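You operate a simulated robot arm through the tools that you are given. There is no shell and no other tool. Be economical: measure what you need, move in short steps, check, and stop when the job is done.

You are at the controls of a simulated robot arm. One attempt, no reset.

## Task
Sand the black riser, stick both foam feet on and weight them down.
Fine: riser on the white corner marks first; purple sanding block, back after; each foot on the mark of its colour; grey holed plate across both feet.
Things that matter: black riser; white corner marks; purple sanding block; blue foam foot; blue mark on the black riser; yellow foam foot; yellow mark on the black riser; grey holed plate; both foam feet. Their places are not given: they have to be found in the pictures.

The check looks at the end state, three seconds after you hand in, the way a careful person would. Anything else that was tipped, shoved, dropped, spilled or broken makes it a failure.

## Robot
A 7-joint arm with a two-finger parallel gripper, fixed in place. Base frame: the origin is at the foot of the arm, x ahead of it, y to its left, z up. Lengths are in cm, angles in degrees, forces in N, time in s.
Its first joint turns from -166.0 to 166.0 degrees. Payload 4.4 kg.
The TCP is the grasp point between the finger pads, 2.3 cm short of the fingertips. In the tool frame z runs along the fingers and y along their closing line. Largest opening 9.4 cm; finger width 3.8, thickness 1; the body of the gripper, 5.4 by 9.6 cm, starts 3.9 cm behind the TCP.
Orientation is told as [roll, pitch, yaw] about the base's x, y, z axes, in that order, counted from this pose: with the fingers straight down and closing along the base's y, the tool's x points along the base's -x, its y along +y and its z along -z.

## Interface
- The arm moves only by the tool drive_tool. Its argument "commands" is a list of rows, each an object of numbers (a shift or turn left out is 0, a gripper value left out holds the last): "dx", "dy", "dz": the shift along the tool's x, y, z in cm; "wx", "wy", "wz": the turn, a rotation vector about the tool's x, y, z in degrees; "hand": the finger opening in cm, from 0 to 9.4. In form: [{"dx": .., "dy": .., "dz": .., "wx": .., "wy": .., "wz": .., "hand": ..}, ...]. A call has 1 to 10 rows; each row shifts and turns the commanded pose from where the row before left it, along the tool's axes as they then stand. Rows are played at 5 a second. More than 5 cm and 8.6 degrees between two rows, or a gripper value outside its range, and nothing of the call is played. A pose out of reach is approached as far as the arm can. The call stops where the force on the tool passes 40 N (or 10 N more than at its start, if that is more) or the arm is blocked; 0.2 s more then pass. Each finger travels about 7.2 cm/s and halts on what it meets, pressing with about 23 N; the grip force reading is that of the motor and also rises with nothing between the fingers. The clock runs only during rows and for 0.2 s after the last one: add rows that do not move to give the fingers time. It gives the time, the measured TCP pose, the force on the tool (base axes), the opening and the grip force at its end, in the units of the frame above (readings bear some noise).
- Cameras (640 x 400 px; columns grow to the right, rows downward): "scene" is fixed at [41.02, 65.66, 134.99]; the picture's right is [-0.40, -0.91, 0.00], its down [-0.67, 0.30, -0.68] and it looks along [0.62, -0.27, -0.73] (base axes); focal length 242 px, centre (320, 200). "wrist" rides on the gripper at [-3.9, 0, -4.4] in the tool frame; the picture's right is [0.00, -1.00, 0.00], its down [0.97, 0.00, -0.24] and it looks along [0.24, 0.00, 0.97] (tool axes); focal length 218 px, centre (320, 200).
- snapshot(camera): a new picture of that camera. No time passes.
- locate(camera, pixels): for up to 12 pixels [column, row] of the newest picture of that camera ("zoom" is the newest enlarged one), the place [x, y, z] in the base frame of the surface seen there, good to about 0.2 cm, but the place of the scene camera against the robot may be out by one fixed shift of up to 1.8 cm in any direction. No time passes.
- inspect(camera, box): a new picture of the part [left, top, right, bottom] of that camera's present view, enlarged. No time passes.
- sign_off(): hands the job in; it is judged then, once.

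Work in short steps. Measure before you move; look again where a grasp or a placing could have gone wrong, and mend it. You have 80 turns and 38 pictures in all, those below and enlarged ones among them. Open the gripper and draw the arm clear of the work before you hand the job in, unless the task says otherwise; then end with one line.

The tools are called after "Call:" as a command line: name --argument value ..., lists and objects as JSON in quotes. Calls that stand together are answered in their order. drive_tool: Moves the arm, as the interface text tells. Its arguments: {"type":"object","properties":{"commands":{"type":"array"}},"required":["commands"]} The other tools are called the same way: snapshot (camera) takes a picture; locate (camera, pixels) gives the place of the surface under pixels of a picture; inspect (camera, box) takes an enlarged picture of a part of a camera's view; sign_off () hands the job in.

At the start:

```text
time: 0.0
tool_pos: [75.97, 35.5, 107.96]
orientation: [0.0, 0.1, 0.0]
contact_force: [-0.4, 0.5, 0.1]
finger_gap: 9.39
grip_force: 0.1
```

scene: 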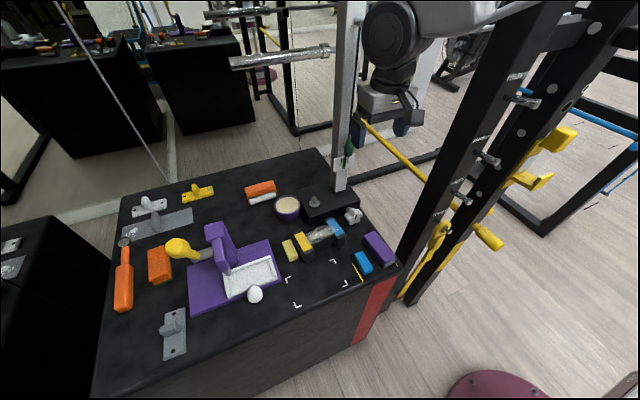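
wrist: 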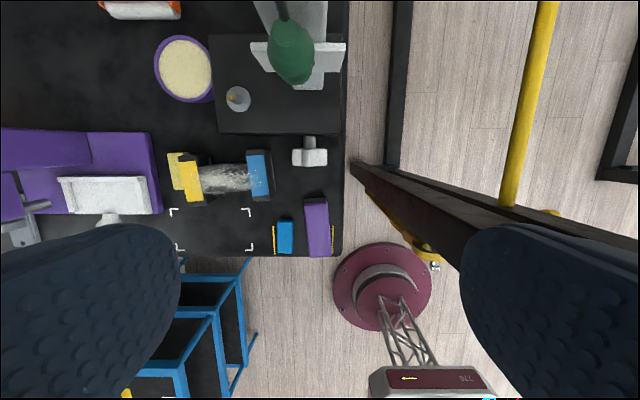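

The pictures show white corner marks around scene (315,285) and several blocks nearby; I enlarge that region in both cameras to identify the items.

Call:
inspect --camera "scene" --box '[230, 170, 410, 320]'

Call:
inspect --camera "wrist" --box '[140, 100, 360, 260]'

Call:
inspect --camera "scene" --box '[90, 150, 300, 380]'

```text
2.67 times, centred on (320, 245) of scene
```

zoom: 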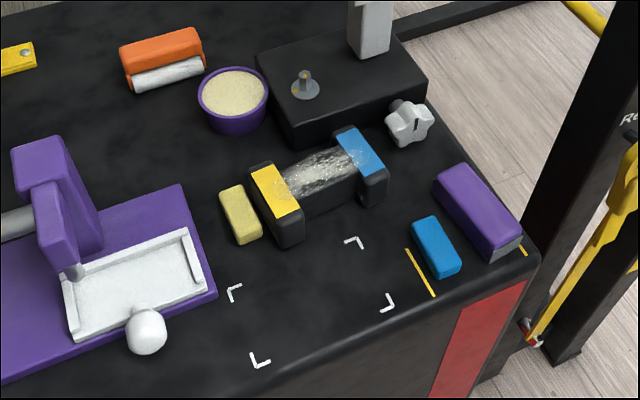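

```text
2.50 times, centred on (250, 180) of wrist
```

zoom: 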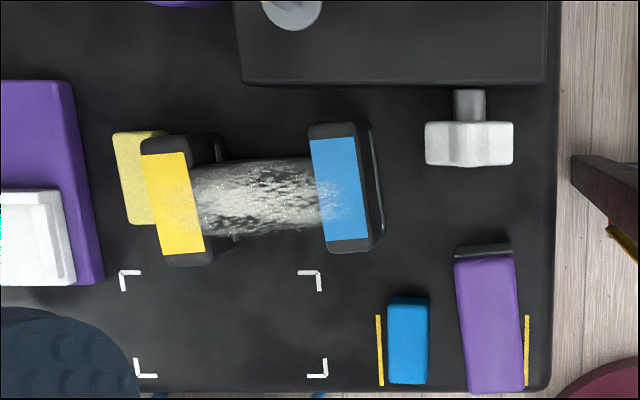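

```text
1.74 times, centred on (195, 265) of scene
```

zoom: 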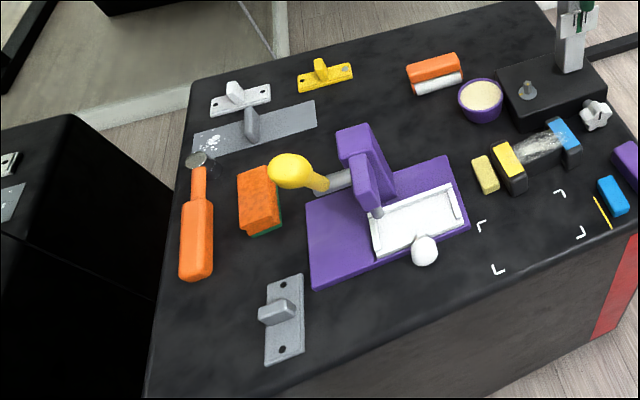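

Riser (black, with yellow and blue tops) sits beyond the marks; blue foot at wrist (285,236), purple block at (317,225), yellow foot behind the riser's yellow end (176,170). I measure these in both cameras to get the scene camera's shift too.

Call:
locate --camera "wrist" --pixels '[[172, 210], [249, 210], [178, 247], [251, 249], [191, 180], [260, 175], [225, 178], [285, 222], [285, 248], [317, 225], [173, 170], [187, 192]]'

Call:
locate --camera "scene" --pixels '[[286, 280], [330, 238], [296, 306], [346, 283], [307, 245], [332, 228], [319, 235], [361, 262], [290, 249], [378, 246], [173, 335], [362, 268]]'

Call:
locate --camera "zoom" --pixels '[[271, 283], [297, 275], [304, 350], [267, 364], [276, 312], [273, 300], [287, 340], [257, 318], [292, 304], [275, 325], [284, 284], [282, 350]]'

```text
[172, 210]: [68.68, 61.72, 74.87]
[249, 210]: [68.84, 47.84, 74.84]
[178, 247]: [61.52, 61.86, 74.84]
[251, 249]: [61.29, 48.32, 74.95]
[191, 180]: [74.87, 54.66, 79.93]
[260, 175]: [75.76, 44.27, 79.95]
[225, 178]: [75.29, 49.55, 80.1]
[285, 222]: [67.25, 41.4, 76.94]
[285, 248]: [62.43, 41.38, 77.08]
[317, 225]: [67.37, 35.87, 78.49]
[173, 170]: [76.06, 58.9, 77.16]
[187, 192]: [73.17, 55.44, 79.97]
```

```text
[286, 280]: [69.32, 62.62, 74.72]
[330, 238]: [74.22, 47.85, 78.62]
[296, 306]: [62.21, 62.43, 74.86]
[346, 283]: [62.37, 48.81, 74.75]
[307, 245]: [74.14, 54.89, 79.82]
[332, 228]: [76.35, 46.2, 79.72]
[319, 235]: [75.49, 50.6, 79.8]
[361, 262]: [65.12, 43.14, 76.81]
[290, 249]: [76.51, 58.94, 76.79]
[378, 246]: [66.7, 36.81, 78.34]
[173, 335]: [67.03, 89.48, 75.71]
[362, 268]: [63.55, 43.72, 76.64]
```

```text
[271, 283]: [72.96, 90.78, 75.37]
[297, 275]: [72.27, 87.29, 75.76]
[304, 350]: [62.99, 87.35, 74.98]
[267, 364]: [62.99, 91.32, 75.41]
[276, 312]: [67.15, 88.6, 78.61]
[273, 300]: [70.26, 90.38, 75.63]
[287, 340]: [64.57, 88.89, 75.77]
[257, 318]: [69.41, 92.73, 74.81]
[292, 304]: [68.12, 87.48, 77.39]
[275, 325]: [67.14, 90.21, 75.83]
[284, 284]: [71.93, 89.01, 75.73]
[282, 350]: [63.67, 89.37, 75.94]
```

The scene camera is offset by about (+0.7,+0.8) against the wrist's. Marks span x≈61–69, y≈48–62; I bring the wrist camera closer over the riser and marks.

Call:
drive_tool --commands '[{"dx": 1.5, "dy": 4, "dz": 2}, {"dx": 1.5, "dy": 4, "dz": 2}, {"dx": 1.5, "dy": 4, "dz": 2}, {"dx": 0, "dy": 3, "dz": 2}, {"dz": 2}, {"dz": 2}]'

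Call:
snapshot --camera "wrist"

```text
time: 1.4
tool_pos: [71.46, 50.37, 96.05]
orientation: [0.0, 0.0, 0.1]
contact_force: [-0.3, -0.5, 0.3]
finger_gap: 9.39
grip_force: 0.2
```

```text
32 pictures are left
```

wrist: 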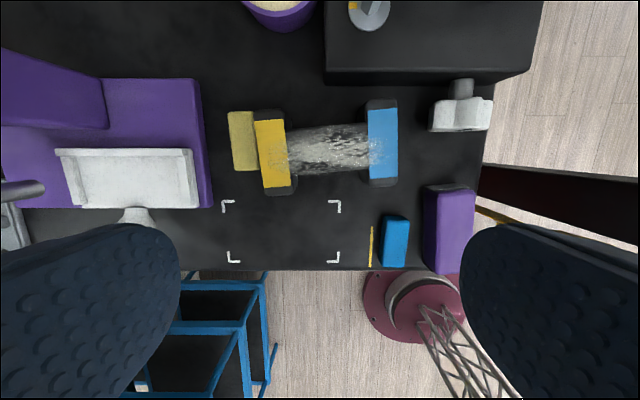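

Now the riser is clear: yellow end top (272,153), blue end (382,142), scuffed web (330,148). I measure corners of everything.

Call:
locate --camera "wrist" --pixels '[[256, 122], [284, 121], [264, 186], [290, 184], [370, 109], [396, 109], [370, 177], [396, 176], [262, 116], [280, 190], [382, 104], [383, 183]]'

Call:
locate --camera "wrist" --pixels '[[330, 128], [330, 148], [330, 168], [222, 201], [339, 201], [229, 262], [339, 262], [371, 230], [371, 264], [302, 150], [355, 145], [327, 175]]'

Call:
locate --camera "wrist" --pixels '[[386, 222], [406, 222], [383, 260], [404, 262], [438, 194], [470, 194], [438, 260], [466, 262], [232, 114], [250, 114], [235, 168], [255, 168]]'

Call:
inspect --camera "wrist" --box '[210, 80, 500, 280]'

```text
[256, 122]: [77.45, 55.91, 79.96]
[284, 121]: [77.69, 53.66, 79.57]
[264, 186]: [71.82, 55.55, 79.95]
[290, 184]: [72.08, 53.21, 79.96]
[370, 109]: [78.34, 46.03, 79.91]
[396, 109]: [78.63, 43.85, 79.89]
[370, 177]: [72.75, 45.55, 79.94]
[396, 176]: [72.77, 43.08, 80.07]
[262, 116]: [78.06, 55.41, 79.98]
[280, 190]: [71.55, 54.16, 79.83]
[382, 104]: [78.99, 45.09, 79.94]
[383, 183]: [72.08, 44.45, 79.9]
```

```text
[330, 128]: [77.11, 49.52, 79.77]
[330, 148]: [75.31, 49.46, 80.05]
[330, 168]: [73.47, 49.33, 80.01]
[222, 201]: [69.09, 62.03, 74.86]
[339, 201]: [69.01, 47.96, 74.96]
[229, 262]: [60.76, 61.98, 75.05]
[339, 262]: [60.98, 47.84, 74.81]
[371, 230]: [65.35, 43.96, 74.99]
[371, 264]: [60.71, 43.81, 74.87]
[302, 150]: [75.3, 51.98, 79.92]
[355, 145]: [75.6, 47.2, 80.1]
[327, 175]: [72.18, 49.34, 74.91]
```

```text
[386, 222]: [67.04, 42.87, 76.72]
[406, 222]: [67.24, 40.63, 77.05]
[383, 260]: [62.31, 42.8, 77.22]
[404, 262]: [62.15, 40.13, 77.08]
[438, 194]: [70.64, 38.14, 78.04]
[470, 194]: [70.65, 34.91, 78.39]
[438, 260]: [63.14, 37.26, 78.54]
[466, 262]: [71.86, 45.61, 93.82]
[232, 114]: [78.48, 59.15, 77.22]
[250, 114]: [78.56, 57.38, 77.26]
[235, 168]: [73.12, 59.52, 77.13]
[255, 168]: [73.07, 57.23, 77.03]
```

```text
2.00 times, centred on (355, 180) of wrist
```

zoom: 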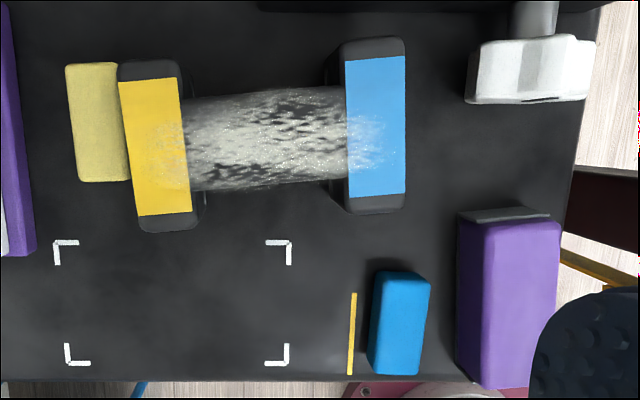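

Riser centre ≈(75.2,49.6), yawed ≈+4.8°, web ≈3.7 cm wide in x between the ends: grasp by the web with the closing line along x. Before going down I check the black box behind it and the height of neighbours.

Call:
locate --camera "wrist" --pixels '[[340, 60], [340, 70], [340, 79], [340, 84], [345, 40], [327, 84], [345, 126], [315, 128], [315, 172], [345, 172], [500, 70], [458, 90]]'

Call:
locate --camera "zoom" --pixels '[[500, 213], [480, 217], [545, 217], [190, 103], [340, 90], [195, 185], [340, 178], [265, 92], [265, 186], [465, 230], [555, 228], [465, 345]]'

```text
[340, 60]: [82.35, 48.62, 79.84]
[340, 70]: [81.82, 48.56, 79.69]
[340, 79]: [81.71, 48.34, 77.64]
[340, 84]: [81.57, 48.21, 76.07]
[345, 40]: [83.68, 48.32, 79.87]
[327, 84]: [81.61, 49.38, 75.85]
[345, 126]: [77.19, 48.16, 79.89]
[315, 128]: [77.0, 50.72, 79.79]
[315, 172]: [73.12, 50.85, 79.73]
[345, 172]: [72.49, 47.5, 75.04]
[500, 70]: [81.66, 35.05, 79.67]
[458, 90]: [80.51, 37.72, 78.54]
```

```text
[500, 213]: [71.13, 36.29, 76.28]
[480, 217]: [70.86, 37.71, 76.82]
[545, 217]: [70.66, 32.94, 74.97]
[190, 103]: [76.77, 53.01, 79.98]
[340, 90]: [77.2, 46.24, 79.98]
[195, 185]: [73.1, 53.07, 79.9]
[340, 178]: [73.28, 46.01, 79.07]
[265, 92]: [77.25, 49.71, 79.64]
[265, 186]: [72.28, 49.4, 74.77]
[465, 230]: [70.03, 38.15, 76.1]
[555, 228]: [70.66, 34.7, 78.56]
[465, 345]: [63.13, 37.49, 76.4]
```

Box front at x=81.6 leaves room. I turn the gripper by −85.2° yaw so the fingers straddle the web, opened to 6.6 cm.

Call:
drive_tool --commands '[{"wz": 8.52, "hand": 6.6}, {"wz": 8.52}, {"wz": 8.52}, {"wz": 8.52}, {"wz": 8.52}, {"wz": 8.52}, {"wz": 8.52}, {"wz": 8.52}, {"wz": 8.52}, {"wz": 8.52}]'

Call:
drive_tool --commands '[{"dx": -1.18, "dy": 3.6}, {"dz": 4}, {"dz": 4}, {}]'

Call:
snapshot --camera "wrist"

```text
time: 3.6
tool_pos: [71.48, 50.45, 95.8]
orientation: [0.0, 0.0, -85.2]
contact_force: [-0.4, -0.2, 0.1]
finger_gap: 6.59
grip_force: 0.1
```

```text
time: 4.6
tool_pos: [74.95, 49.65, 87.59]
orientation: [0.0, -0.1, -85.2]
contact_force: [-0.1, 0.3, 0.0]
finger_gap: 6.58
grip_force: 0.1
```

```text
30 pictures are left
```

wrist: 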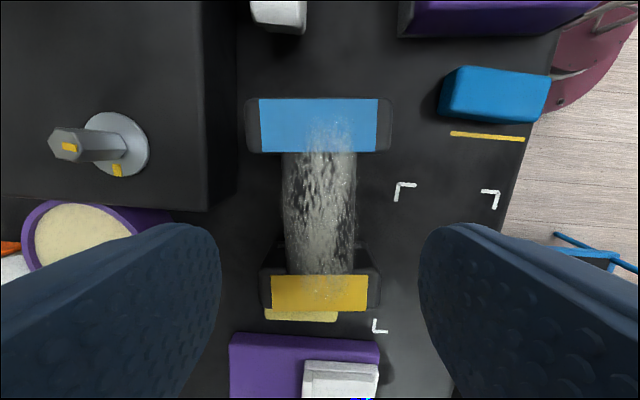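

The web is centred at column 320 and aligned. I measure the riser's end edges for centre position, then descend in the next call.

Call:
locate --camera "wrist" --pixels '[[320, 100], [320, 149], [320, 279], [320, 309], [287, 200], [353, 200], [250, 125], [388, 125], [262, 295], [378, 295]]'

Call:
drive_tool --commands '[{"dz": 3.3}, {"dz": 3.3}, {"dz": 3}, {}]'

```text
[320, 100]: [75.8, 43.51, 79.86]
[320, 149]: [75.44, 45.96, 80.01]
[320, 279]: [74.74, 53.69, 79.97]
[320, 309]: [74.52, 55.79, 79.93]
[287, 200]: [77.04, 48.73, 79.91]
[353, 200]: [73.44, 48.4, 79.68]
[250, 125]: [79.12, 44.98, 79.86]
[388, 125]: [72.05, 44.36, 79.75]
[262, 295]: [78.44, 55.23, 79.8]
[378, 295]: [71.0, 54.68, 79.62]
```

```text
time: 5.6
tool_pos: [75.07, 49.66, 78.14]
orientation: [0.1, 0.0, -85.2]
contact_force: [-0.4, 0.1, -0.1]
finger_gap: 6.61
grip_force: 0.0
```

Fingers are straddling the web at z 78.1 with no contact. Close on it.

Call:
drive_tool --commands '[{"dz": 0.4, "hand": 2}, {"hand": 2}, {"hand": 2}, {"hand": 2}]'

Call:
drive_tool --commands '[{"dz": -1.5}, {"dz": -1.5}, {}]'

```text
time: 6.6
tool_pos: [75.16, 49.5, 77.83]
orientation: [0.2, 0.0, -85.2]
contact_force: [-5.3, -1.8, 16.0]
finger_gap: 4.17
grip_force: 22.8
```

```text
time: 7.4
tool_pos: [75.11, 49.51, 80.84]
orientation: [0.0, 0.0, -85.1]
contact_force: [1.5, 0.3, 0.8]
finger_gap: 4.15
grip_force: 22.6
```

Gap 4.15 with full grip; I check that the riser is held.

Call:
snapshot --camera "wrist"

```text
29 pictures are left
```

wrist: 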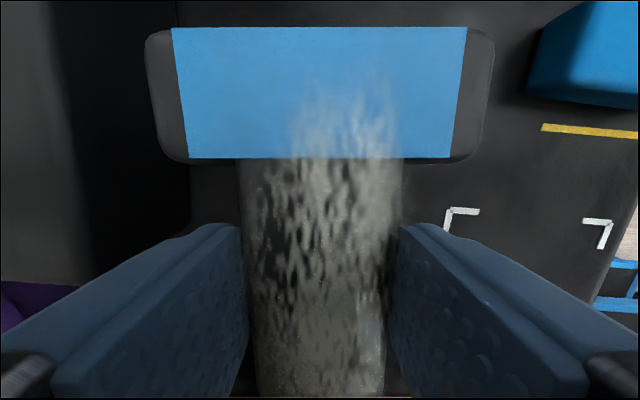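

It looks held; I measure the riser's blue end relative to the tool while held.

Call:
locate --camera "wrist" --pixels '[[320, 29], [320, 155], [150, 60], [490, 60], [172, 27], [467, 27], [188, 157], [450, 157], [262, 230], [385, 230]]'

```text
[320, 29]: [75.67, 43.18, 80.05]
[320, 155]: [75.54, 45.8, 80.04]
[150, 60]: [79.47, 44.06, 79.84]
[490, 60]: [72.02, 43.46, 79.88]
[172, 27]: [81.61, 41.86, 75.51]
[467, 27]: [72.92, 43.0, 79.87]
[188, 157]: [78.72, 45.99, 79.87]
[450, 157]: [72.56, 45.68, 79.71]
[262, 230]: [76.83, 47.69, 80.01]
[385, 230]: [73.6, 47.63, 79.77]
```

The top is still at z 80, so the fingers slid up the web rather than lifting it. I open a bit, go down again, regrip, and lift slowly while reading the force.

Call:
drive_tool --commands '[{"hand": 6}, {"hand": 6}, {"dz": 1.5}, {"dz": 1.4}, {"hand": 6}, {"hand": 0}, {"hand": 0}, {"hand": 0}, {"hand": 0}, {"hand": 0}]'

Call:
drive_tool --commands '[{"dz": -0.2}, {"dz": -0.2}, {"dz": -0.2}, {"dz": -0.2}]'

Call:
inspect --camera "scene" --box '[260, 190, 390, 300]'

```text
time: 9.6
tool_pos: [75.22, 49.46, 77.91]
orientation: [0.0, 0.0, -85.3]
contact_force: [2.2, 1.7, 2.1]
finger_gap: 4.2
grip_force: 23.3
```

```text
time: 10.6
tool_pos: [75.12, 49.63, 78.6]
orientation: [0.0, 0.0, -85.2]
contact_force: [0.8, -0.6, -4.1]
finger_gap: 4.21
grip_force: 23.1
```

```text
3.64 times, centred on (325, 245) of scene
```

zoom: 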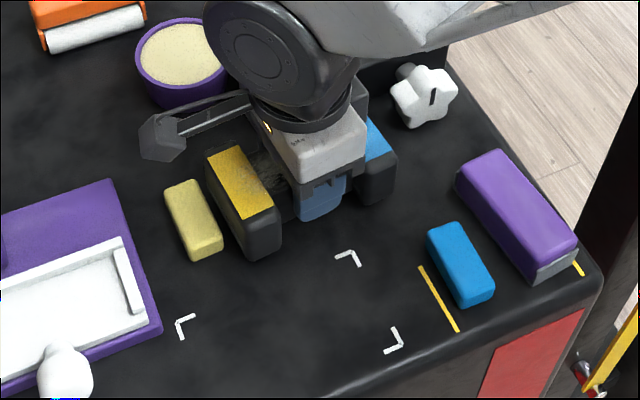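

Now −4.1 N shows load on the tool. Continue lifting slowly and check.

Call:
drive_tool --commands '[{"dz": -0.3}, {"dz": -0.3}, {"dz": -0.3}, {"dz": -0.3}, {}]'

Call:
snapshot --camera "wrist"

Call:
locate --camera "wrist" --pixels '[[320, 60], [320, 100], [250, 80], [400, 80], [320, 180], [320, 250]]'

```text
time: 11.8
tool_pos: [75.1, 49.54, 79.92]
orientation: [0.0, 0.1, -85.2]
contact_force: [-0.1, 0.6, -3.4]
finger_gap: 4.19
grip_force: 23.0
```

```text
27 pictures are left
```

wrist: 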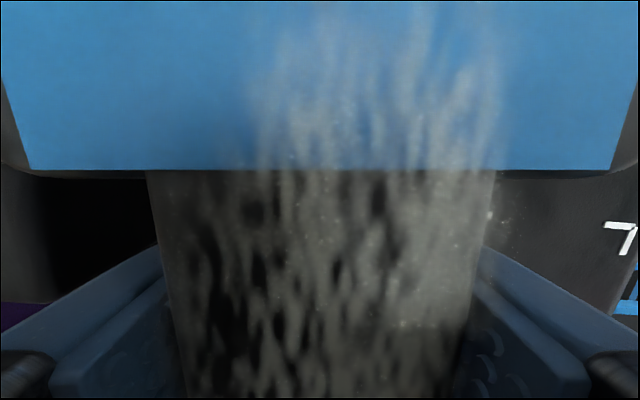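

```text
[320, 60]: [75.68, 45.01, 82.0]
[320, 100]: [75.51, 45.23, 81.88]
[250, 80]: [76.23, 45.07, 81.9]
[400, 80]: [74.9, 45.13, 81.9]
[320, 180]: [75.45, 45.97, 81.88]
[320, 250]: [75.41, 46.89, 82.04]
```

Riser is held (top at z 82, 2 cm up). I lift 1.5 cm more, square it (wz 4.8), and carry gently towards the marks' centre (64.95, 54.95).

Call:
drive_tool --commands '[{"dz": -0.4}, {"dz": -0.5}, {"dz": -0.5}, {"wz": 1.6, "dz": -0.2}, {"wz": 1.6}, {"wz": 1.6}, {"dy": -0.7}, {"dy": -1.0}, {"dy": -1.0}, {"dy": -1.0}]'

Call:
drive_tool --commands '[{"dy": -1.0, "dx": 0.5}, {"dy": -1.0, "dx": 0.8}, {"dy": -1.0, "dx": 0.9}, {"dy": -1.0, "dx": 0.9}, {"dy": -1.0, "dx": 0.9}, {"dy": -1.0, "dx": 0.8}, {"dy": -0.5, "dx": 0.5}, {}]'

Call:
snapshot --camera "wrist"

Call:
inspect --camera "scene" --box '[240, 200, 400, 320]'

```text
time: 14.0
tool_pos: [71.31, 49.56, 81.54]
orientation: [0.0, 0.0, -90.0]
contact_force: [-0.1, -0.5, -4.2]
finger_gap: 4.18
grip_force: 23.6
```

```text
time: 15.8
tool_pos: [64.91, 54.93, 81.51]
orientation: [0.1, 0.0, -89.9]
contact_force: [0.5, -0.4, -3.7]
finger_gap: 4.17
grip_force: 22.6
```

```text
26 pictures are left
```

wrist: 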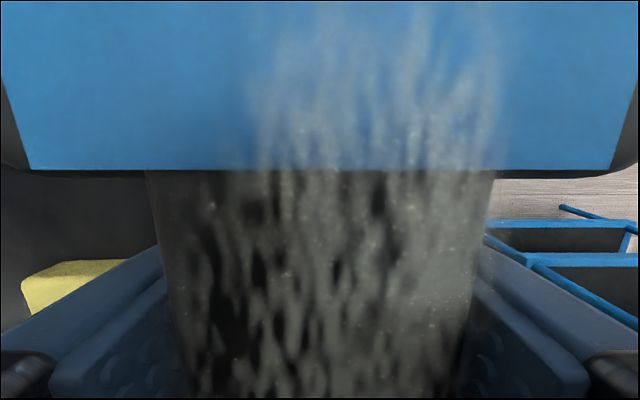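

```text
3.33 times, centred on (320, 260) of scene
```

zoom: 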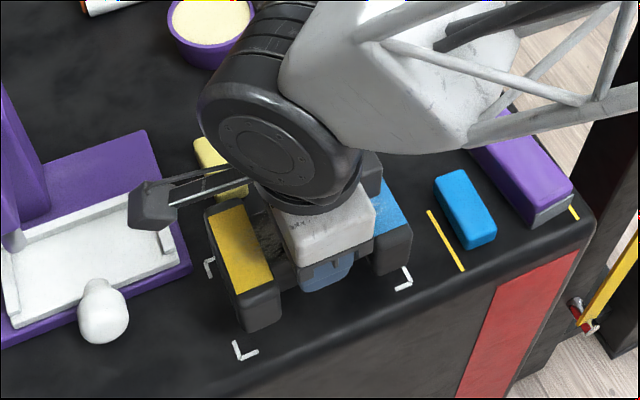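

Hovering over the marks. Small shift (−0.15 in y), then lower until touch.

Call:
drive_tool --commands '[{"dx": -0.15, "dz": 0.7}, {"dz": 0.7}, {"dz": 0.7}, {"dz": 0.6}, {"dz": 0.4}, {"dz": 0.2}, {"dz": 0.2}, {}]'

```text
time: 17.6
tool_pos: [64.86, 54.8, 77.96]
orientation: [-0.1, 0.0, -89.9]
contact_force: [0.3, 0.3, -3.9]
finger_gap: 4.21
grip_force: 23.1
```

Still carrying its weight (−3.9 N); lower a little more.

Call:
drive_tool --commands '[{"dz": 0.1}, {"dz": 0.1}, {}]'

```text
time: 18.4
tool_pos: [65.0, 54.84, 77.89]
orientation: [0.1, 0.0, -90.0]
contact_force: [-4.4, -3.4, 16.4]
finger_gap: 4.18
grip_force: 23.0
```

Touchdown (+16 N). Release, rise and look.

Call:
drive_tool --commands '[{"dz": -0.1}, {"hand": 6.4}, {"hand": 6.4}, {"hand": 6.4}, {"dz": -2}, {"dz": -4}, {"dz": -4}, {"dz": -4}, {}]'

Call:
snapshot --camera "wrist"

```text
time: 20.4
tool_pos: [64.78, 54.48, 92.25]
orientation: [0.0, 0.1, -90.0]
contact_force: [0.8, -0.2, -0.2]
finger_gap: 6.4
grip_force: 0.1
```

```text
24 pictures are left
```

wrist: 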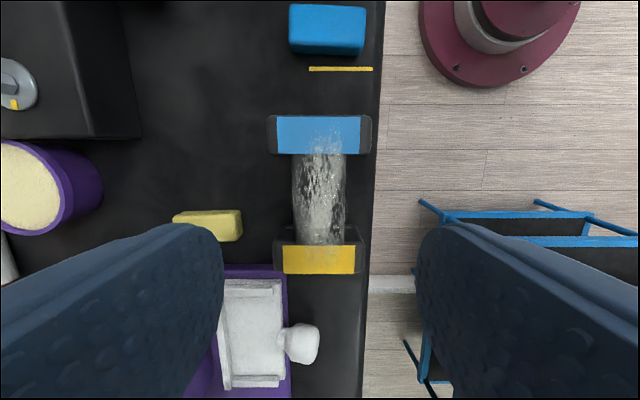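

Placed; I measure the riser's edges against the mark rectangle (x 60.9–69.05, y 47.9–62.0).

Call:
locate --camera "wrist" --pixels '[[320, 117], [320, 152], [320, 246], [320, 272], [269, 135], [370, 135], [275, 260], [364, 260], [278, 262], [356, 262], [278, 136], [360, 136]]'

Call:
inspect --camera "wrist" --box '[250, 100, 390, 290]'

Call:
inspect --camera "scene" --box '[240, 200, 400, 320]'

```text
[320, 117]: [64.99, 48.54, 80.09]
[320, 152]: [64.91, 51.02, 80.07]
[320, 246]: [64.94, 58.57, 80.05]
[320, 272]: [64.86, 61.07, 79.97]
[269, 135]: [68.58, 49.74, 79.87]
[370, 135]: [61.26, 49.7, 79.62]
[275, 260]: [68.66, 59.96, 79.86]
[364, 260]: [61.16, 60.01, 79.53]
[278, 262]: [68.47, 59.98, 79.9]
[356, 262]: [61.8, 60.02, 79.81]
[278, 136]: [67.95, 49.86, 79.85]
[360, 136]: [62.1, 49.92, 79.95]
```

```text
2.11 times, centred on (320, 195) of wrist
```

zoom: 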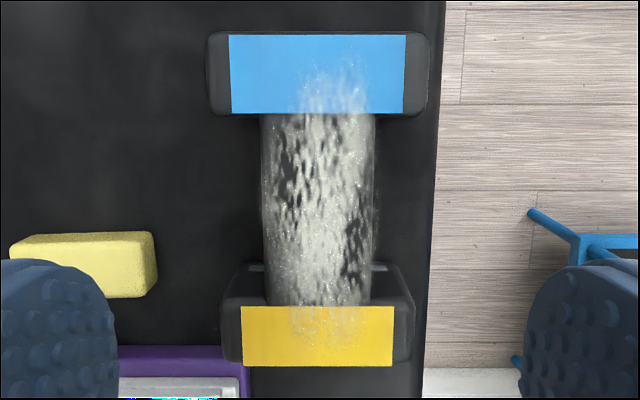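

```text
3.33 times, centred on (320, 260) of scene
```

zoom: 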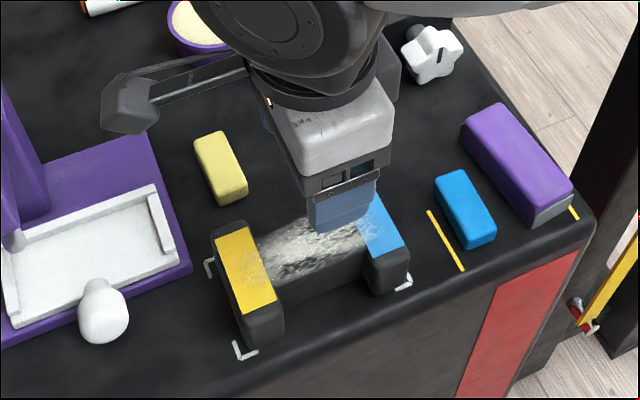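

Riser is centred on the marks to ~0.1 cm and square. Next the purple block: turn back and go to view it from above.

Call:
drive_tool --commands '[{"wz": -8.5, "dz": -2}, {"wz": -8.5, "hand": 7}, {"wz": -8.5}, {"wz": -8.5}, {"wz": -8.5}, {"wz": -8.5}, {"wz": -8.5}, {"wz": -8.5}, {"wz": -8.5}, {"wz": -8.5}]'

Call:
drive_tool --commands '[{"wz": -5}, {"dy": -5, "dx": -1}, {"dy": -5}, {"dy": -5}, {"dy": -2.5, "dx": -1}, {}]'

Call:
snapshot --camera "wrist"

```text
time: 22.6
tool_pos: [65.02, 54.7, 93.95]
orientation: [0.0, 0.0, -4.9]
contact_force: [0.1, 1.0, 0.5]
finger_gap: 7.0
grip_force: 0.0
```

```text
refused: row 2 steps farther than a row can; nothing moved
```

```text
21 pictures are left
```

wrist: 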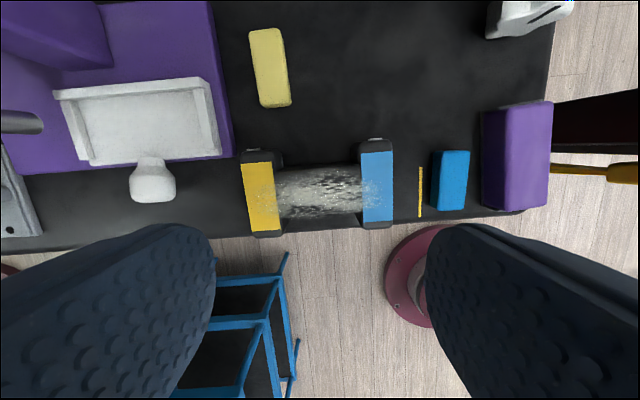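

One row was too long; I resend with shorter rows, and measure the block and the dark post (600,120) from this view first.

Call:
locate --camera "wrist" --pixels '[[600, 120], [620, 172], [565, 168], [486, 115], [545, 108], [487, 205], [544, 203], [515, 160], [253, 31], [281, 31], [262, 105], [289, 103]]'

Call:
drive_tool --commands '[{"wz": -5}, {"dy": -4.5, "dx": -1}, {"dy": -4.5}, {"dy": -4.5}, {"dy": -4.5, "dx": -1}, {}]'

Call:
snapshot --camera "wrist"

```text
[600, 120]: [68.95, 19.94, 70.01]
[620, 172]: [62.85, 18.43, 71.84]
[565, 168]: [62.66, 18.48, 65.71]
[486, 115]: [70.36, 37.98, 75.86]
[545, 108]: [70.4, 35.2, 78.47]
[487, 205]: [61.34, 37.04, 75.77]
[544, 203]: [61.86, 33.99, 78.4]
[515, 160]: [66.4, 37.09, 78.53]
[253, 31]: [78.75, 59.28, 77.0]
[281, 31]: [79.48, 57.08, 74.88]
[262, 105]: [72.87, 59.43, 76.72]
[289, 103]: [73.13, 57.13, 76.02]
```

```text
time: 24.0
tool_pos: [67.03, 36.51, 93.86]
orientation: [0.0, 0.0, 0.0]
contact_force: [-0.4, 0.0, 1.1]
finger_gap: 7.02
grip_force: 0.1
```

```text
20 pictures are left
```

wrist: 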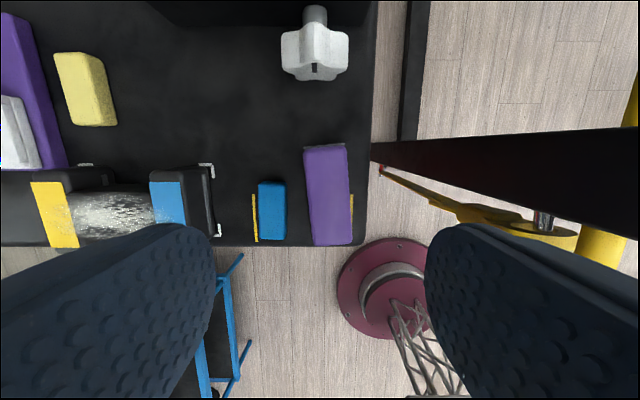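

The post is at y≈20, clear. I measure block, yellow lines and blue foot.

Call:
locate --camera "wrist" --pixels '[[305, 150], [345, 148], [313, 240], [351, 238], [326, 195], [254, 200], [257, 238], [352, 200], [352, 220], [262, 184], [285, 184], [263, 238]]'

Call:
inspect --camera "wrist" --box '[230, 130, 390, 250]'

```text
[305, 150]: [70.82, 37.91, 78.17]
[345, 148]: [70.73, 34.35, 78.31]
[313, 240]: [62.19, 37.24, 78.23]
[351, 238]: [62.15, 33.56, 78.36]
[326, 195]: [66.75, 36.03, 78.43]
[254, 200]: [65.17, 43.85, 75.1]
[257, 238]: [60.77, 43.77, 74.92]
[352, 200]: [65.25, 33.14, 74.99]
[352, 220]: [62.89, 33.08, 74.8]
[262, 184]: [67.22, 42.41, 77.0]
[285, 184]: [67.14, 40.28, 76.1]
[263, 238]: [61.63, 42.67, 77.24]
```

```text
3.33 times, centred on (310, 190) of wrist
```

zoom: 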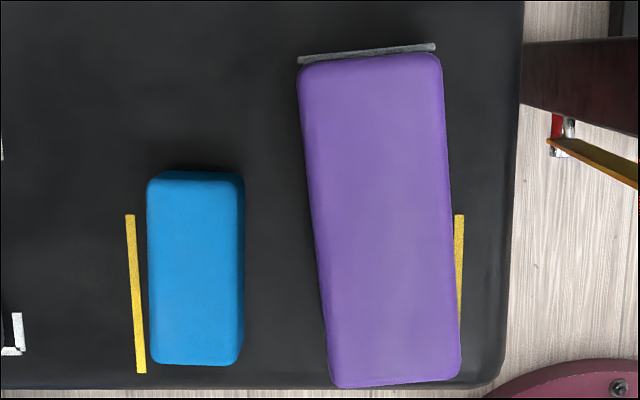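

Block: centre (66.45,35.75), yaw ≈+4.9°, top 78.4, with ~2.6 cm gap to the blue foot. Align and descend with opening 5.3.

Call:
drive_tool --commands '[{"dx": 0.58, "dy": -0.76, "hand": 5.3}, {"wz": -4.9}, {"dz": 4}, {"dz": 4}, {"dz": 3}, {}]'

Call:
snapshot --camera "wrist"

```text
time: 25.4
tool_pos: [66.38, 35.84, 82.88]
orientation: [-0.1, 0.1, 4.8]
contact_force: [-0.6, -0.1, -0.2]
finger_gap: 5.26
grip_force: 0.1
```

```text
18 pictures are left
```

wrist: 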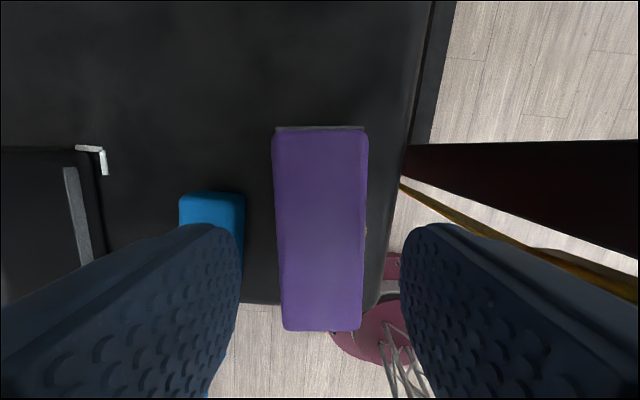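

Block is centred between the fingers. Descend to z≈77.8 and close.

Call:
drive_tool --commands '[{"dz": 2.5}, {"dz": 2.5}, {}, {"hand": 2.5}, {"hand": 2.5}, {"hand": 2.5}, {"hand": 2.5}]'

```text
time: 27.0
tool_pos: [66.2, 35.92, 77.86]
orientation: [0.0, 0.0, 5.0]
contact_force: [-0.2, 0.4, 0.4]
finger_gap: 3.96
grip_force: 22.9
```

Gripped (gap 3.96). Lift slowly.

Call:
drive_tool --commands '[{"dz": -0.2}, {"dz": -0.3}, {"dz": -0.5}, {"dz": -1}, {"dz": -1}, {"dz": -1.5}, {"dz": -1.5}, {"dz": -1.5}, {"dz": -0.8}, {}]'

Call:
inspect --camera "scene" --box '[260, 190, 420, 310]'

```text
time: 29.2
tool_pos: [66.35, 35.98, 86.18]
orientation: [0.0, 0.0, 4.9]
contact_force: [1.2, -0.8, 0.3]
finger_gap: 3.97
grip_force: 22.9
```

```text
3.33 times, centred on (340, 250) of scene
```

zoom: 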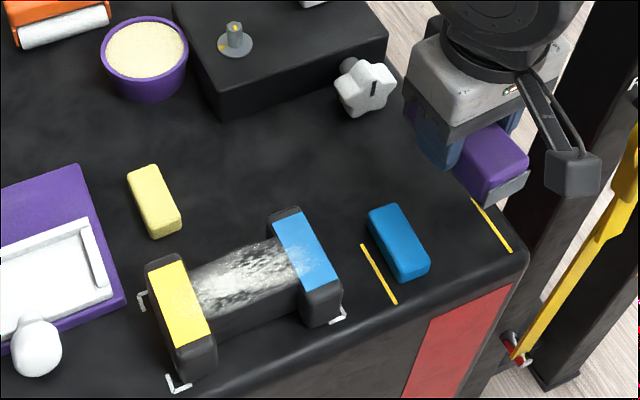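

Block is held. Carry it squared over the riser's middle (64.95, 54.9).

Call:
drive_tool --commands '[{"wz": 4.9}, {"dy": 1.5, "dx": 0.2}, {"dy": 2.4, "dx": 0.2}, {"dy": 2.5, "dx": 0.2}, {"dy": 2.5, "dx": 0.2}, {"dy": 2.5, "dx": 0.2}, {"dy": 2.5, "dx": 0.2}, {"dy": 2.5, "dx": 0.2}, {"dy": 2.5}, {}]'

Call:
drive_tool --commands '[{"dz": 1}, {"dz": 1}, {"dz": 0.7}, {"dz": 0.3}, {}]'

```text
time: 31.4
tool_pos: [64.81, 54.72, 86.18]
orientation: [0.0, 0.1, 0.0]
contact_force: [0.8, -0.5, -0.7]
finger_gap: 3.96
grip_force: 23.5
```

```text
time: 32.6
tool_pos: [64.97, 54.77, 83.26]
orientation: [0.1, -0.1, 0.0]
contact_force: [-0.7, 0.2, -1.1]
finger_gap: 3.98
grip_force: 22.4
```

Just above the web; lower in 0.1 cm steps until light contact.

Call:
drive_tool --commands '[{"dz": 0.1}, {"dz": 0.1}, {"dz": 0.1}, {}]'

Call:
drive_tool --commands '[{"dz": 0.1}, {}]'

```text
time: 33.6
tool_pos: [64.92, 54.84, 82.96]
orientation: [0.0, 0.0, -0.1]
contact_force: [0.5, -0.3, -0.6]
finger_gap: 3.95
grip_force: 23.1
```

```text
time: 34.2
tool_pos: [64.96, 54.84, 82.93]
orientation: [0.1, 0.0, 0.0]
contact_force: [0.7, 0.0, -0.8]
finger_gap: 3.96
grip_force: 23.0
```

Call:
drive_tool --commands '[{"dz": 0.06}, {}]'

Call:
drive_tool --commands '[{"dz": 0.06}, {}]'

```text
time: 34.8
tool_pos: [64.93, 54.9, 82.84]
orientation: [0.0, 0.0, 0.0]
contact_force: [-1.1, -1.0, 4.5]
finger_gap: 3.94
grip_force: 23.9
```

```text
time: 35.4
tool_pos: [65.0, 54.86, 82.81]
orientation: [0.0, 0.0, -0.1]
contact_force: [1.6, -4.1, 12.5]
finger_gap: 3.96
grip_force: 23.1
```

Contact at ~12 N (read twice, stepping down). Try a short stroke and watch the side force.

Call:
drive_tool --commands '[{"dy": 0.5}, {"dy": 0.5}, {"dy": 0.5}, {"dy": 0.5}]'

Call:
snapshot --camera "wrist"

```text
time: 36.4
tool_pos: [64.83, 56.89, 82.76]
orientation: [0.1, 0.1, 0.2]
contact_force: [-0.5, -7.3, 14.2]
finger_gap: 3.98
grip_force: 23.3
```

```text
16 pictures are left
```

wrist: 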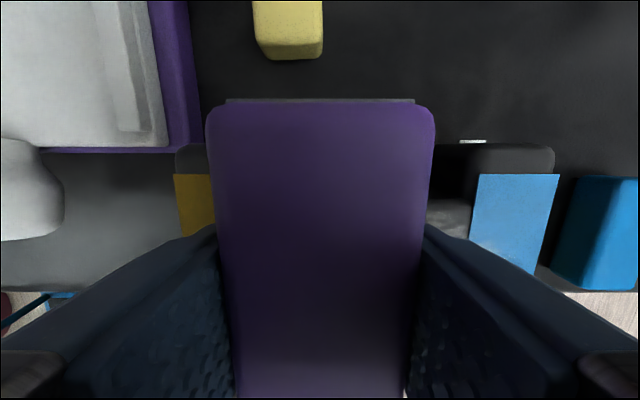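

I check whether the riser stayed put.

Call:
locate --camera "wrist" --pixels '[[480, 176], [558, 176], [476, 240], [551, 150], [180, 150], [178, 178]]'

```text
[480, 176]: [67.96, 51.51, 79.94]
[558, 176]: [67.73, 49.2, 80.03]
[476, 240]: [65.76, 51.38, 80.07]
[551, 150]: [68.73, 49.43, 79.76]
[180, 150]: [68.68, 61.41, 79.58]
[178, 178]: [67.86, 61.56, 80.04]
```

The riser crept ~0.3–0.4 cm in +y; I use less pressure (raise 0.06) and stroke the other way.

Call:
drive_tool --commands '[{"dz": -0.07}, {"dy": -0.5}, {"dy": -0.5}, {"dy": -0.5}, {"dy": -0.5}]'

```text
time: 37.6
tool_pos: [64.98, 54.83, 82.76]
orientation: [0.0, 0.0, 0.1]
contact_force: [0.0, 0.4, -1.3]
finger_gap: 3.95
grip_force: 23.1
```

No contact now; lower by 0.04 and stroke on toward −y.

Call:
drive_tool --commands '[{"dz": 0.04}, {}]'

Call:
drive_tool --commands '[{"dy": -0.6}, {"dy": -0.7}, {"dy": -0.7}]'

```text
time: 38.2
tool_pos: [64.87, 54.94, 82.8]
orientation: [0.0, 0.0, 0.0]
contact_force: [0.8, 0.8, -1.5]
finger_gap: 3.98
grip_force: 22.9
```

```text
time: 39.0
tool_pos: [64.99, 52.85, 82.69]
orientation: [0.1, 0.0, -0.1]
contact_force: [-1.0, 0.9, 1.4]
finger_gap: 3.95
grip_force: 23.1
```

Call:
drive_tool --commands '[{"dz": 0.03}, {"dy": -0.7}, {"dy": -0.7}, {"dy": -0.7}, {"dy": -0.7}, {"dy": -0.5}]'

Call:
drive_tool --commands '[{"dy": 0.7}, {"dy": 0.7}, {"dy": 0.7}, {"dy": 0.7}, {"dy": 0.7}, {"dy": 0.7}]'

```text
time: 40.4
tool_pos: [64.92, 49.58, 82.74]
orientation: [-0.1, -0.1, -0.1]
contact_force: [1.0, 3.1, 5.9]
finger_gap: 3.98
grip_force: 23.1
```

```text
time: 41.8
tool_pos: [64.89, 53.72, 82.69]
orientation: [0.1, 0.1, 0.1]
contact_force: [-0.1, -0.1, -0.4]
finger_gap: 3.95
grip_force: 22.6
```

Good at 6 N near the blue end, light here; press 0.03 more and stroke to the yellow end.

Call:
drive_tool --commands '[{"dz": 0.03, "dy": 0.4}, {"dy": 0.7}, {"dy": 0.7}, {"dy": 0.7}, {"dy": 0.7}, {"dy": 0.7}, {"dy": 0.7}, {"dy": 0.7}, {"dy": 0.5}]'

Call:
drive_tool --commands '[{"dy": -0.6}, {"dy": -0.7}, {"dy": -0.7}, {"dy": -0.7}, {"dy": -0.7}, {"dy": -0.7}, {"dy": -0.7}, {"dy": -0.7}, {"dy": -0.5}]'

```text
time: 43.8
tool_pos: [64.86, 59.63, 82.66]
orientation: [-0.1, 0.0, 0.0]
contact_force: [0.2, -4.7, 11.1]
finger_gap: 3.99
grip_force: 23.5
```

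```text
time: 45.8
tool_pos: [65.01, 53.56, 82.64]
orientation: [0.1, -0.1, 0.0]
contact_force: [-0.9, 4.3, 11.1]
finger_gap: 4.01
grip_force: 23.1
```

Contact ~11 N both ways. Finish the stroke toward the blue end, then lift aside and look at the surface.

Call:
drive_tool --commands '[{"dy": -0.7}, {"dy": -0.7}, {"dy": -0.7}, {"dy": -0.7}, {"dy": -0.7}, {"dy": -0.5}, {"dz": -0.5}, {"dz": -1.5}, {"dz": -2}]'

Call:
inspect --camera "scene" --box '[250, 210, 390, 310]'

```text
time: 47.8
tool_pos: [64.92, 49.64, 86.61]
orientation: [0.0, 0.0, 0.0]
contact_force: [0.6, -1.0, -1.2]
finger_gap: 3.96
grip_force: 22.7
```

```text
4.00 times, centred on (320, 260) of scene
```

zoom: 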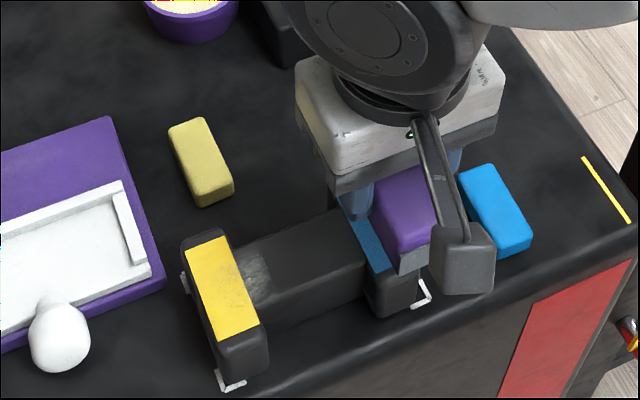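

Web is clean except a patch by the yellow end (255,280) and some faint specks on the yellow mark. I go back for strokes at y 55.5–60.

Call:
drive_tool --commands '[{"dy": 2.5}, {"dy": 2.5}, {"dy": 2.0}, {"dz": 2}, {"dz": 1.5}, {"dz": 0.3}, {"dz": 0.2}, {}]'

Call:
drive_tool --commands '[{"dy": 0.6}, {"dy": 0.6}, {"dy": 0.6}, {"dy": 0.6}, {"dy": 0.6}, {"dy": -0.6}, {"dy": -0.6}, {"dy": -0.6}, {"dy": -0.6}, {"dy": -0.6}]'

Call:
drive_tool --commands '[{"dy": 0.6}, {"dy": 0.6}, {"dy": 0.6}, {"dy": 0.6}, {"dy": 0.6}, {"dy": -0.6}, {"dy": -0.6}, {"dy": -0.6}, {"dy": -0.6}, {"dy": -0.6}]'

```text
time: 49.6
tool_pos: [65.0, 56.55, 82.68]
orientation: [0.1, -0.1, 0.0]
contact_force: [-0.8, -2.0, 12.2]
finger_gap: 3.97
grip_force: 22.8
```

```text
time: 51.8
tool_pos: [65.08, 56.56, 82.67]
orientation: [0.1, 0.1, 0.0]
contact_force: [0.3, -0.2, -2.4]
finger_gap: 3.96
grip_force: 22.4
```

```text
time: 54.0
tool_pos: [64.85, 56.6, 82.69]
orientation: [-0.1, 0.1, 0.0]
contact_force: [-0.7, -0.8, -1.3]
finger_gap: 4.0
grip_force: 23.3
```

Contact was lost (block crept in the grip); press 0.06 more and repeat the strokes.

Call:
drive_tool --commands '[{"dz": 0.06}, {}]'

Call:
drive_tool --commands '[{"dz": 0.02}, {"dy": 0.7}, {"dy": 0.7}, {"dy": 0.7}, {"dy": 0.7}, {"dy": 0.4}]'

Call:
drive_tool --commands '[{"dy": -0.7}, {"dy": -0.7}, {"dy": -0.7}, {"dy": -0.7}, {"dy": -0.7}, {"dy": -0.7}, {"dy": -0.7}]'

```text
time: 54.6
tool_pos: [64.87, 56.52, 82.73]
orientation: [0.0, -0.1, 0.1]
contact_force: [0.8, 0.2, -1.5]
finger_gap: 3.98
grip_force: 22.1
```

```text
time: 56.0
tool_pos: [65.07, 59.68, 82.6]
orientation: [0.0, 0.0, 0.0]
contact_force: [-0.1, -1.6, 3.3]
finger_gap: 3.97
grip_force: 23.1
```

```text
time: 57.6
tool_pos: [64.95, 54.8, 82.73]
orientation: [0.0, -0.1, 0.1]
contact_force: [0.6, 5.7, 10.5]
finger_gap: 3.95
grip_force: 23.1
```

One more pass over the yellow half, ending clear toward the blue side so I can see.

Call:
drive_tool --commands '[{"dy": 0.7}, {"dy": 0.7}, {"dy": 0.7}, {"dy": 0.7}, {"dy": 0.7}, {"dy": 0.7}, {"dy": 0.7}]'

Call:
drive_tool --commands '[{"dz": 0.02, "dy": -0.7}, {"dy": -0.7}, {"dy": -0.7}, {"dy": -0.7}, {"dy": -0.7}, {"dy": -0.7}, {"dy": -0.7}, {"dy": -0.7}, {"dy": -0.7}, {"dy": -0.7}]'

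Call:
drive_tool --commands '[{"dy": -0.7}, {"dy": -0.7}, {"dy": -0.7}, {"dz": -0.5}, {"dz": -1.5}, {"dz": -2}, {"dy": -3}, {"dy": -4}, {"dy": -4}]'

Call:
inspect --camera "scene" --box '[250, 210, 390, 310]'

```text
time: 59.2
tool_pos: [64.91, 59.68, 82.66]
orientation: [0.0, -0.1, 0.1]
contact_force: [-1.0, -0.1, 2.0]
finger_gap: 4.01
grip_force: 22.9
```

```text
time: 61.4
tool_pos: [64.92, 52.84, 82.65]
orientation: [0.0, 0.0, -0.1]
contact_force: [-0.2, 5.3, 12.2]
finger_gap: 3.97
grip_force: 23.3
```

```text
time: 63.4
tool_pos: [64.94, 39.45, 86.66]
orientation: [0.0, 0.0, 0.1]
contact_force: [-0.1, -0.2, -1.0]
finger_gap: 4.0
grip_force: 22.9
```

```text
4.00 times, centred on (320, 260) of scene
```

zoom: 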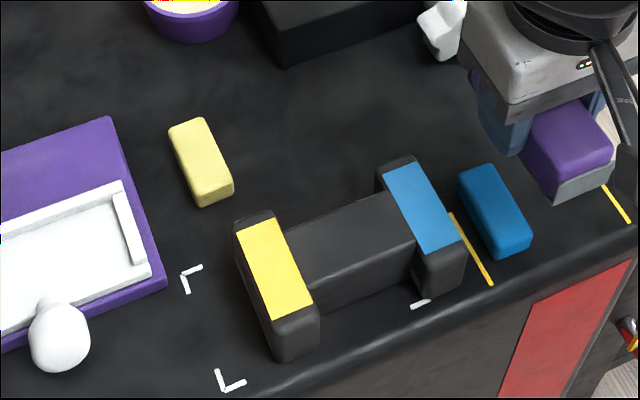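

The riser is fully clean but got dragged ~2–3 cm toward −y; I'll re-seat it on the marks afterwards. First return the block to its original spot (66.3,35.85, yaw 4.9).

Call:
drive_tool --commands '[{"dx": -0.7, "dy": -1.8}, {"dx": -0.66, "dy": -1.75}, {"wz": -4.9}, {"dz": 2}, {"dz": 2}, {"dz": 2}, {"dz": 1.5}, {"dz": 0.8}, {}]'

Call:
drive_tool --commands '[{"dz": 0.2}, {"dz": 0.1}, {"dz": 0.1}, {}]'

```text
time: 65.4
tool_pos: [66.32, 36.05, 78.34]
orientation: [-0.1, 0.0, 4.9]
contact_force: [-0.7, 0.1, -0.8]
finger_gap: 3.94
grip_force: 22.7
```

```text
time: 66.4
tool_pos: [66.34, 36.11, 77.87]
orientation: [0.0, 0.0, 4.9]
contact_force: [0.1, -0.5, -1.4]
finger_gap: 3.94
grip_force: 23.3
```

Call:
drive_tool --commands '[{"dy": -0.1, "dz": 0.05}, {"dz": 0.06}, {"dz": 0.05}, {}]'

Call:
drive_tool --commands '[{"dz": 0.04}, {}]'

```text
time: 67.4
tool_pos: [66.3, 35.93, 77.77]
orientation: [0.1, -0.1, 4.9]
contact_force: [-0.9, 1.4, -1.9]
finger_gap: 3.99
grip_force: 23.2
```

```text
time: 68.0
tool_pos: [66.23, 35.98, 77.76]
orientation: [0.0, 0.0, 4.9]
contact_force: [0.1, -0.4, 0.1]
finger_gap: 3.95
grip_force: 23.5
```

Nearly touching (load gone). Lower 0.04 more, release to 5.3, rise and go look at riser and blue foot.

Call:
drive_tool --commands '[{"dz": 0.04}, {"hand": 5.3}, {"hand": 5.3}, {}, {"dz": -2}, {"dz": -4}, {"dz": -4}, {"dz": -4}, {"dz": -2}]'

Call:
drive_tool --commands '[{"wz": 4.9, "hand": 6.4}, {"dy": 4}, {"dy": 4}, {"dy": 3}, {}]'

Call:
snapshot --camera "wrist"

```text
time: 70.0
tool_pos: [66.15, 36.08, 93.89]
orientation: [0.0, 0.0, 4.9]
contact_force: [-0.6, 0.1, -0.9]
finger_gap: 5.31
grip_force: 0.1
```

```text
time: 71.2
tool_pos: [66.25, 47.03, 93.59]
orientation: [-0.1, -0.1, 0.0]
contact_force: [0.8, 0.5, 0.8]
finger_gap: 6.38
grip_force: 0.0
```

```text
13 pictures are left
```

wrist: 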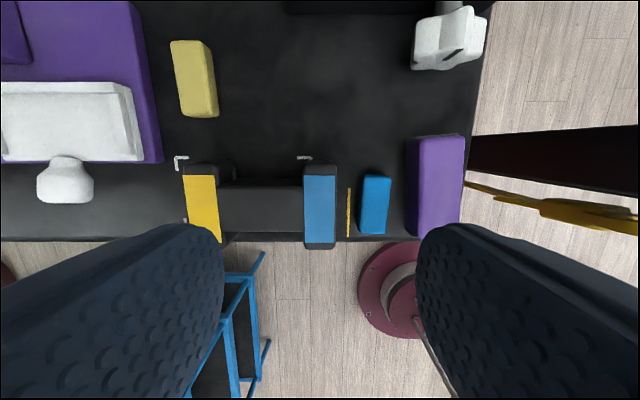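

Call:
locate --camera "wrist" --pixels '[[304, 205], [335, 205], [320, 168], [320, 246], [188, 205], [199, 167], [262, 187], [262, 230], [420, 142], [460, 140], [422, 234], [185, 178]]'

```text
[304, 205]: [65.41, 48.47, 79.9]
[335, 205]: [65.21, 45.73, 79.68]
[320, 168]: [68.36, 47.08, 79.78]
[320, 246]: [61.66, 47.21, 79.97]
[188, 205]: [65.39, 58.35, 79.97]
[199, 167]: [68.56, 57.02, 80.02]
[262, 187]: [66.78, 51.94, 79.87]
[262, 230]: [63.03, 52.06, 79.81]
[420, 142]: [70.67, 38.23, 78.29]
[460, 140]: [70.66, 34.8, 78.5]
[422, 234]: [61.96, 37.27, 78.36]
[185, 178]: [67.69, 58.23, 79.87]
```

Riser centre now (64.9,52.05), needs +2.9 in y. Block is back at its original place. Turn the gripper 90° and straddle the web again.

Call:
drive_tool --commands '[{"dx": 1.35, "dy": 2.5}, {"dy": 2.35}, {"wz": 8.5}, {"wz": 8.5}, {"wz": 8.5}, {"wz": 8.5}, {"wz": 8.5}, {"wz": 8.5}, {"wz": 8.5}, {"wz": 8.5}]'

Call:
drive_tool --commands '[{"wz": 8.5}, {"wz": 8.5}, {"wz": 5}, {"dz": 4}, {"dz": 3}, {}]'

Call:
snapshot --camera "wrist"

```text
time: 73.4
tool_pos: [64.88, 51.83, 93.5]
orientation: [0.0, 0.0, -68.1]
contact_force: [0.5, 0.6, -0.1]
finger_gap: 6.4
grip_force: 0.0
```

```text
time: 74.8
tool_pos: [65.05, 51.97, 86.56]
orientation: [0.1, 0.0, -90.0]
contact_force: [-0.3, 0.3, 0.0]
finger_gap: 6.42
grip_force: 0.1
```

```text
12 pictures are left
```

wrist: 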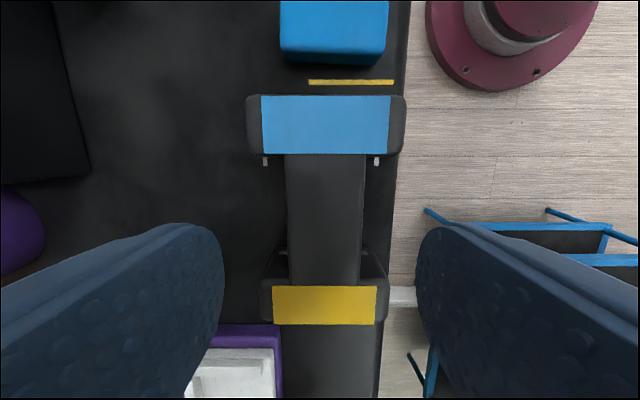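

Web centred near column 325; measure ends, then descend and grip.

Call:
locate --camera "wrist" --pixels '[[325, 98], [325, 151], [325, 287], [325, 322], [286, 200], [363, 200], [248, 125], [403, 125], [263, 305], [386, 305]]'

Call:
drive_tool --commands '[{"dz": 3}, {"dz": 3}, {"dz": 2.3}, {}]'

Call:
drive_tool --commands '[{"dz": 0.25, "hand": 2}, {"hand": 0}, {"hand": 0}, {"hand": 0}, {"hand": 0}]'

```text
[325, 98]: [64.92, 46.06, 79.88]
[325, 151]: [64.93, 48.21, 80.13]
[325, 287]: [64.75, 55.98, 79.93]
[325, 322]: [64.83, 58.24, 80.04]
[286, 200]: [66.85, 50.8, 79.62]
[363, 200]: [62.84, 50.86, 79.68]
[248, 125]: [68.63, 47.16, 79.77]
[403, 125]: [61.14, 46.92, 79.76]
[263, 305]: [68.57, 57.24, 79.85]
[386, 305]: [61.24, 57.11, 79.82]
```

```text
time: 75.8
tool_pos: [65.09, 51.92, 78.29]
orientation: [0.0, 0.0, -89.9]
contact_force: [0.6, 0.3, -0.1]
finger_gap: 6.38
grip_force: 0.1
```

```text
time: 77.0
tool_pos: [65.07, 52.0, 78.17]
orientation: [0.0, 0.1, -90.0]
contact_force: [-4.1, 2.3, 11.6]
finger_gap: 4.19
grip_force: 23.4
```

Gripped. Lift slowly 1 cm, move +2.8 in y, x −0.05.

Call:
drive_tool --commands '[{"dz": -0.2}, {"dz": -0.2}, {"dz": -0.2}, {"dz": -0.2}, {"dz": -0.2}, {}]'

Call:
drive_tool --commands '[{"dx": 0.4}, {"dx": 0.6}, {"dx": 0.6}, {"dx": 0.6}, {"dx": 0.6}, {"dz": 0.3}, {"dz": 0.3}, {"dz": 0.2}, {}]'

```text
time: 78.4
tool_pos: [64.98, 51.82, 79.1]
orientation: [0.0, 0.1, -89.9]
contact_force: [-0.1, 0.2, -3.4]
finger_gap: 4.21
grip_force: 23.4
```

```text
time: 80.4
tool_pos: [64.99, 54.59, 78.2]
orientation: [0.0, 0.0, -90.0]
contact_force: [-0.2, -0.5, -3.4]
finger_gap: 4.2
grip_force: 22.9
```

Call:
drive_tool --commands '[{"dx": 0.1}, {"dz": 0.1}, {"dz": 0.08}, {}]'

Call:
drive_tool --commands '[{"dz": 0.05}, {}]'

```text
time: 81.4
tool_pos: [65.09, 54.88, 78.24]
orientation: [0.1, 0.0, -90.0]
contact_force: [0.7, 0.5, -3.2]
finger_gap: 4.21
grip_force: 22.9
```

```text
time: 82.0
tool_pos: [65.11, 54.8, 78.16]
orientation: [0.1, 0.1, -90.0]
contact_force: [1.3, 1.3, 3.5]
finger_gap: 4.19
grip_force: 23.1
```

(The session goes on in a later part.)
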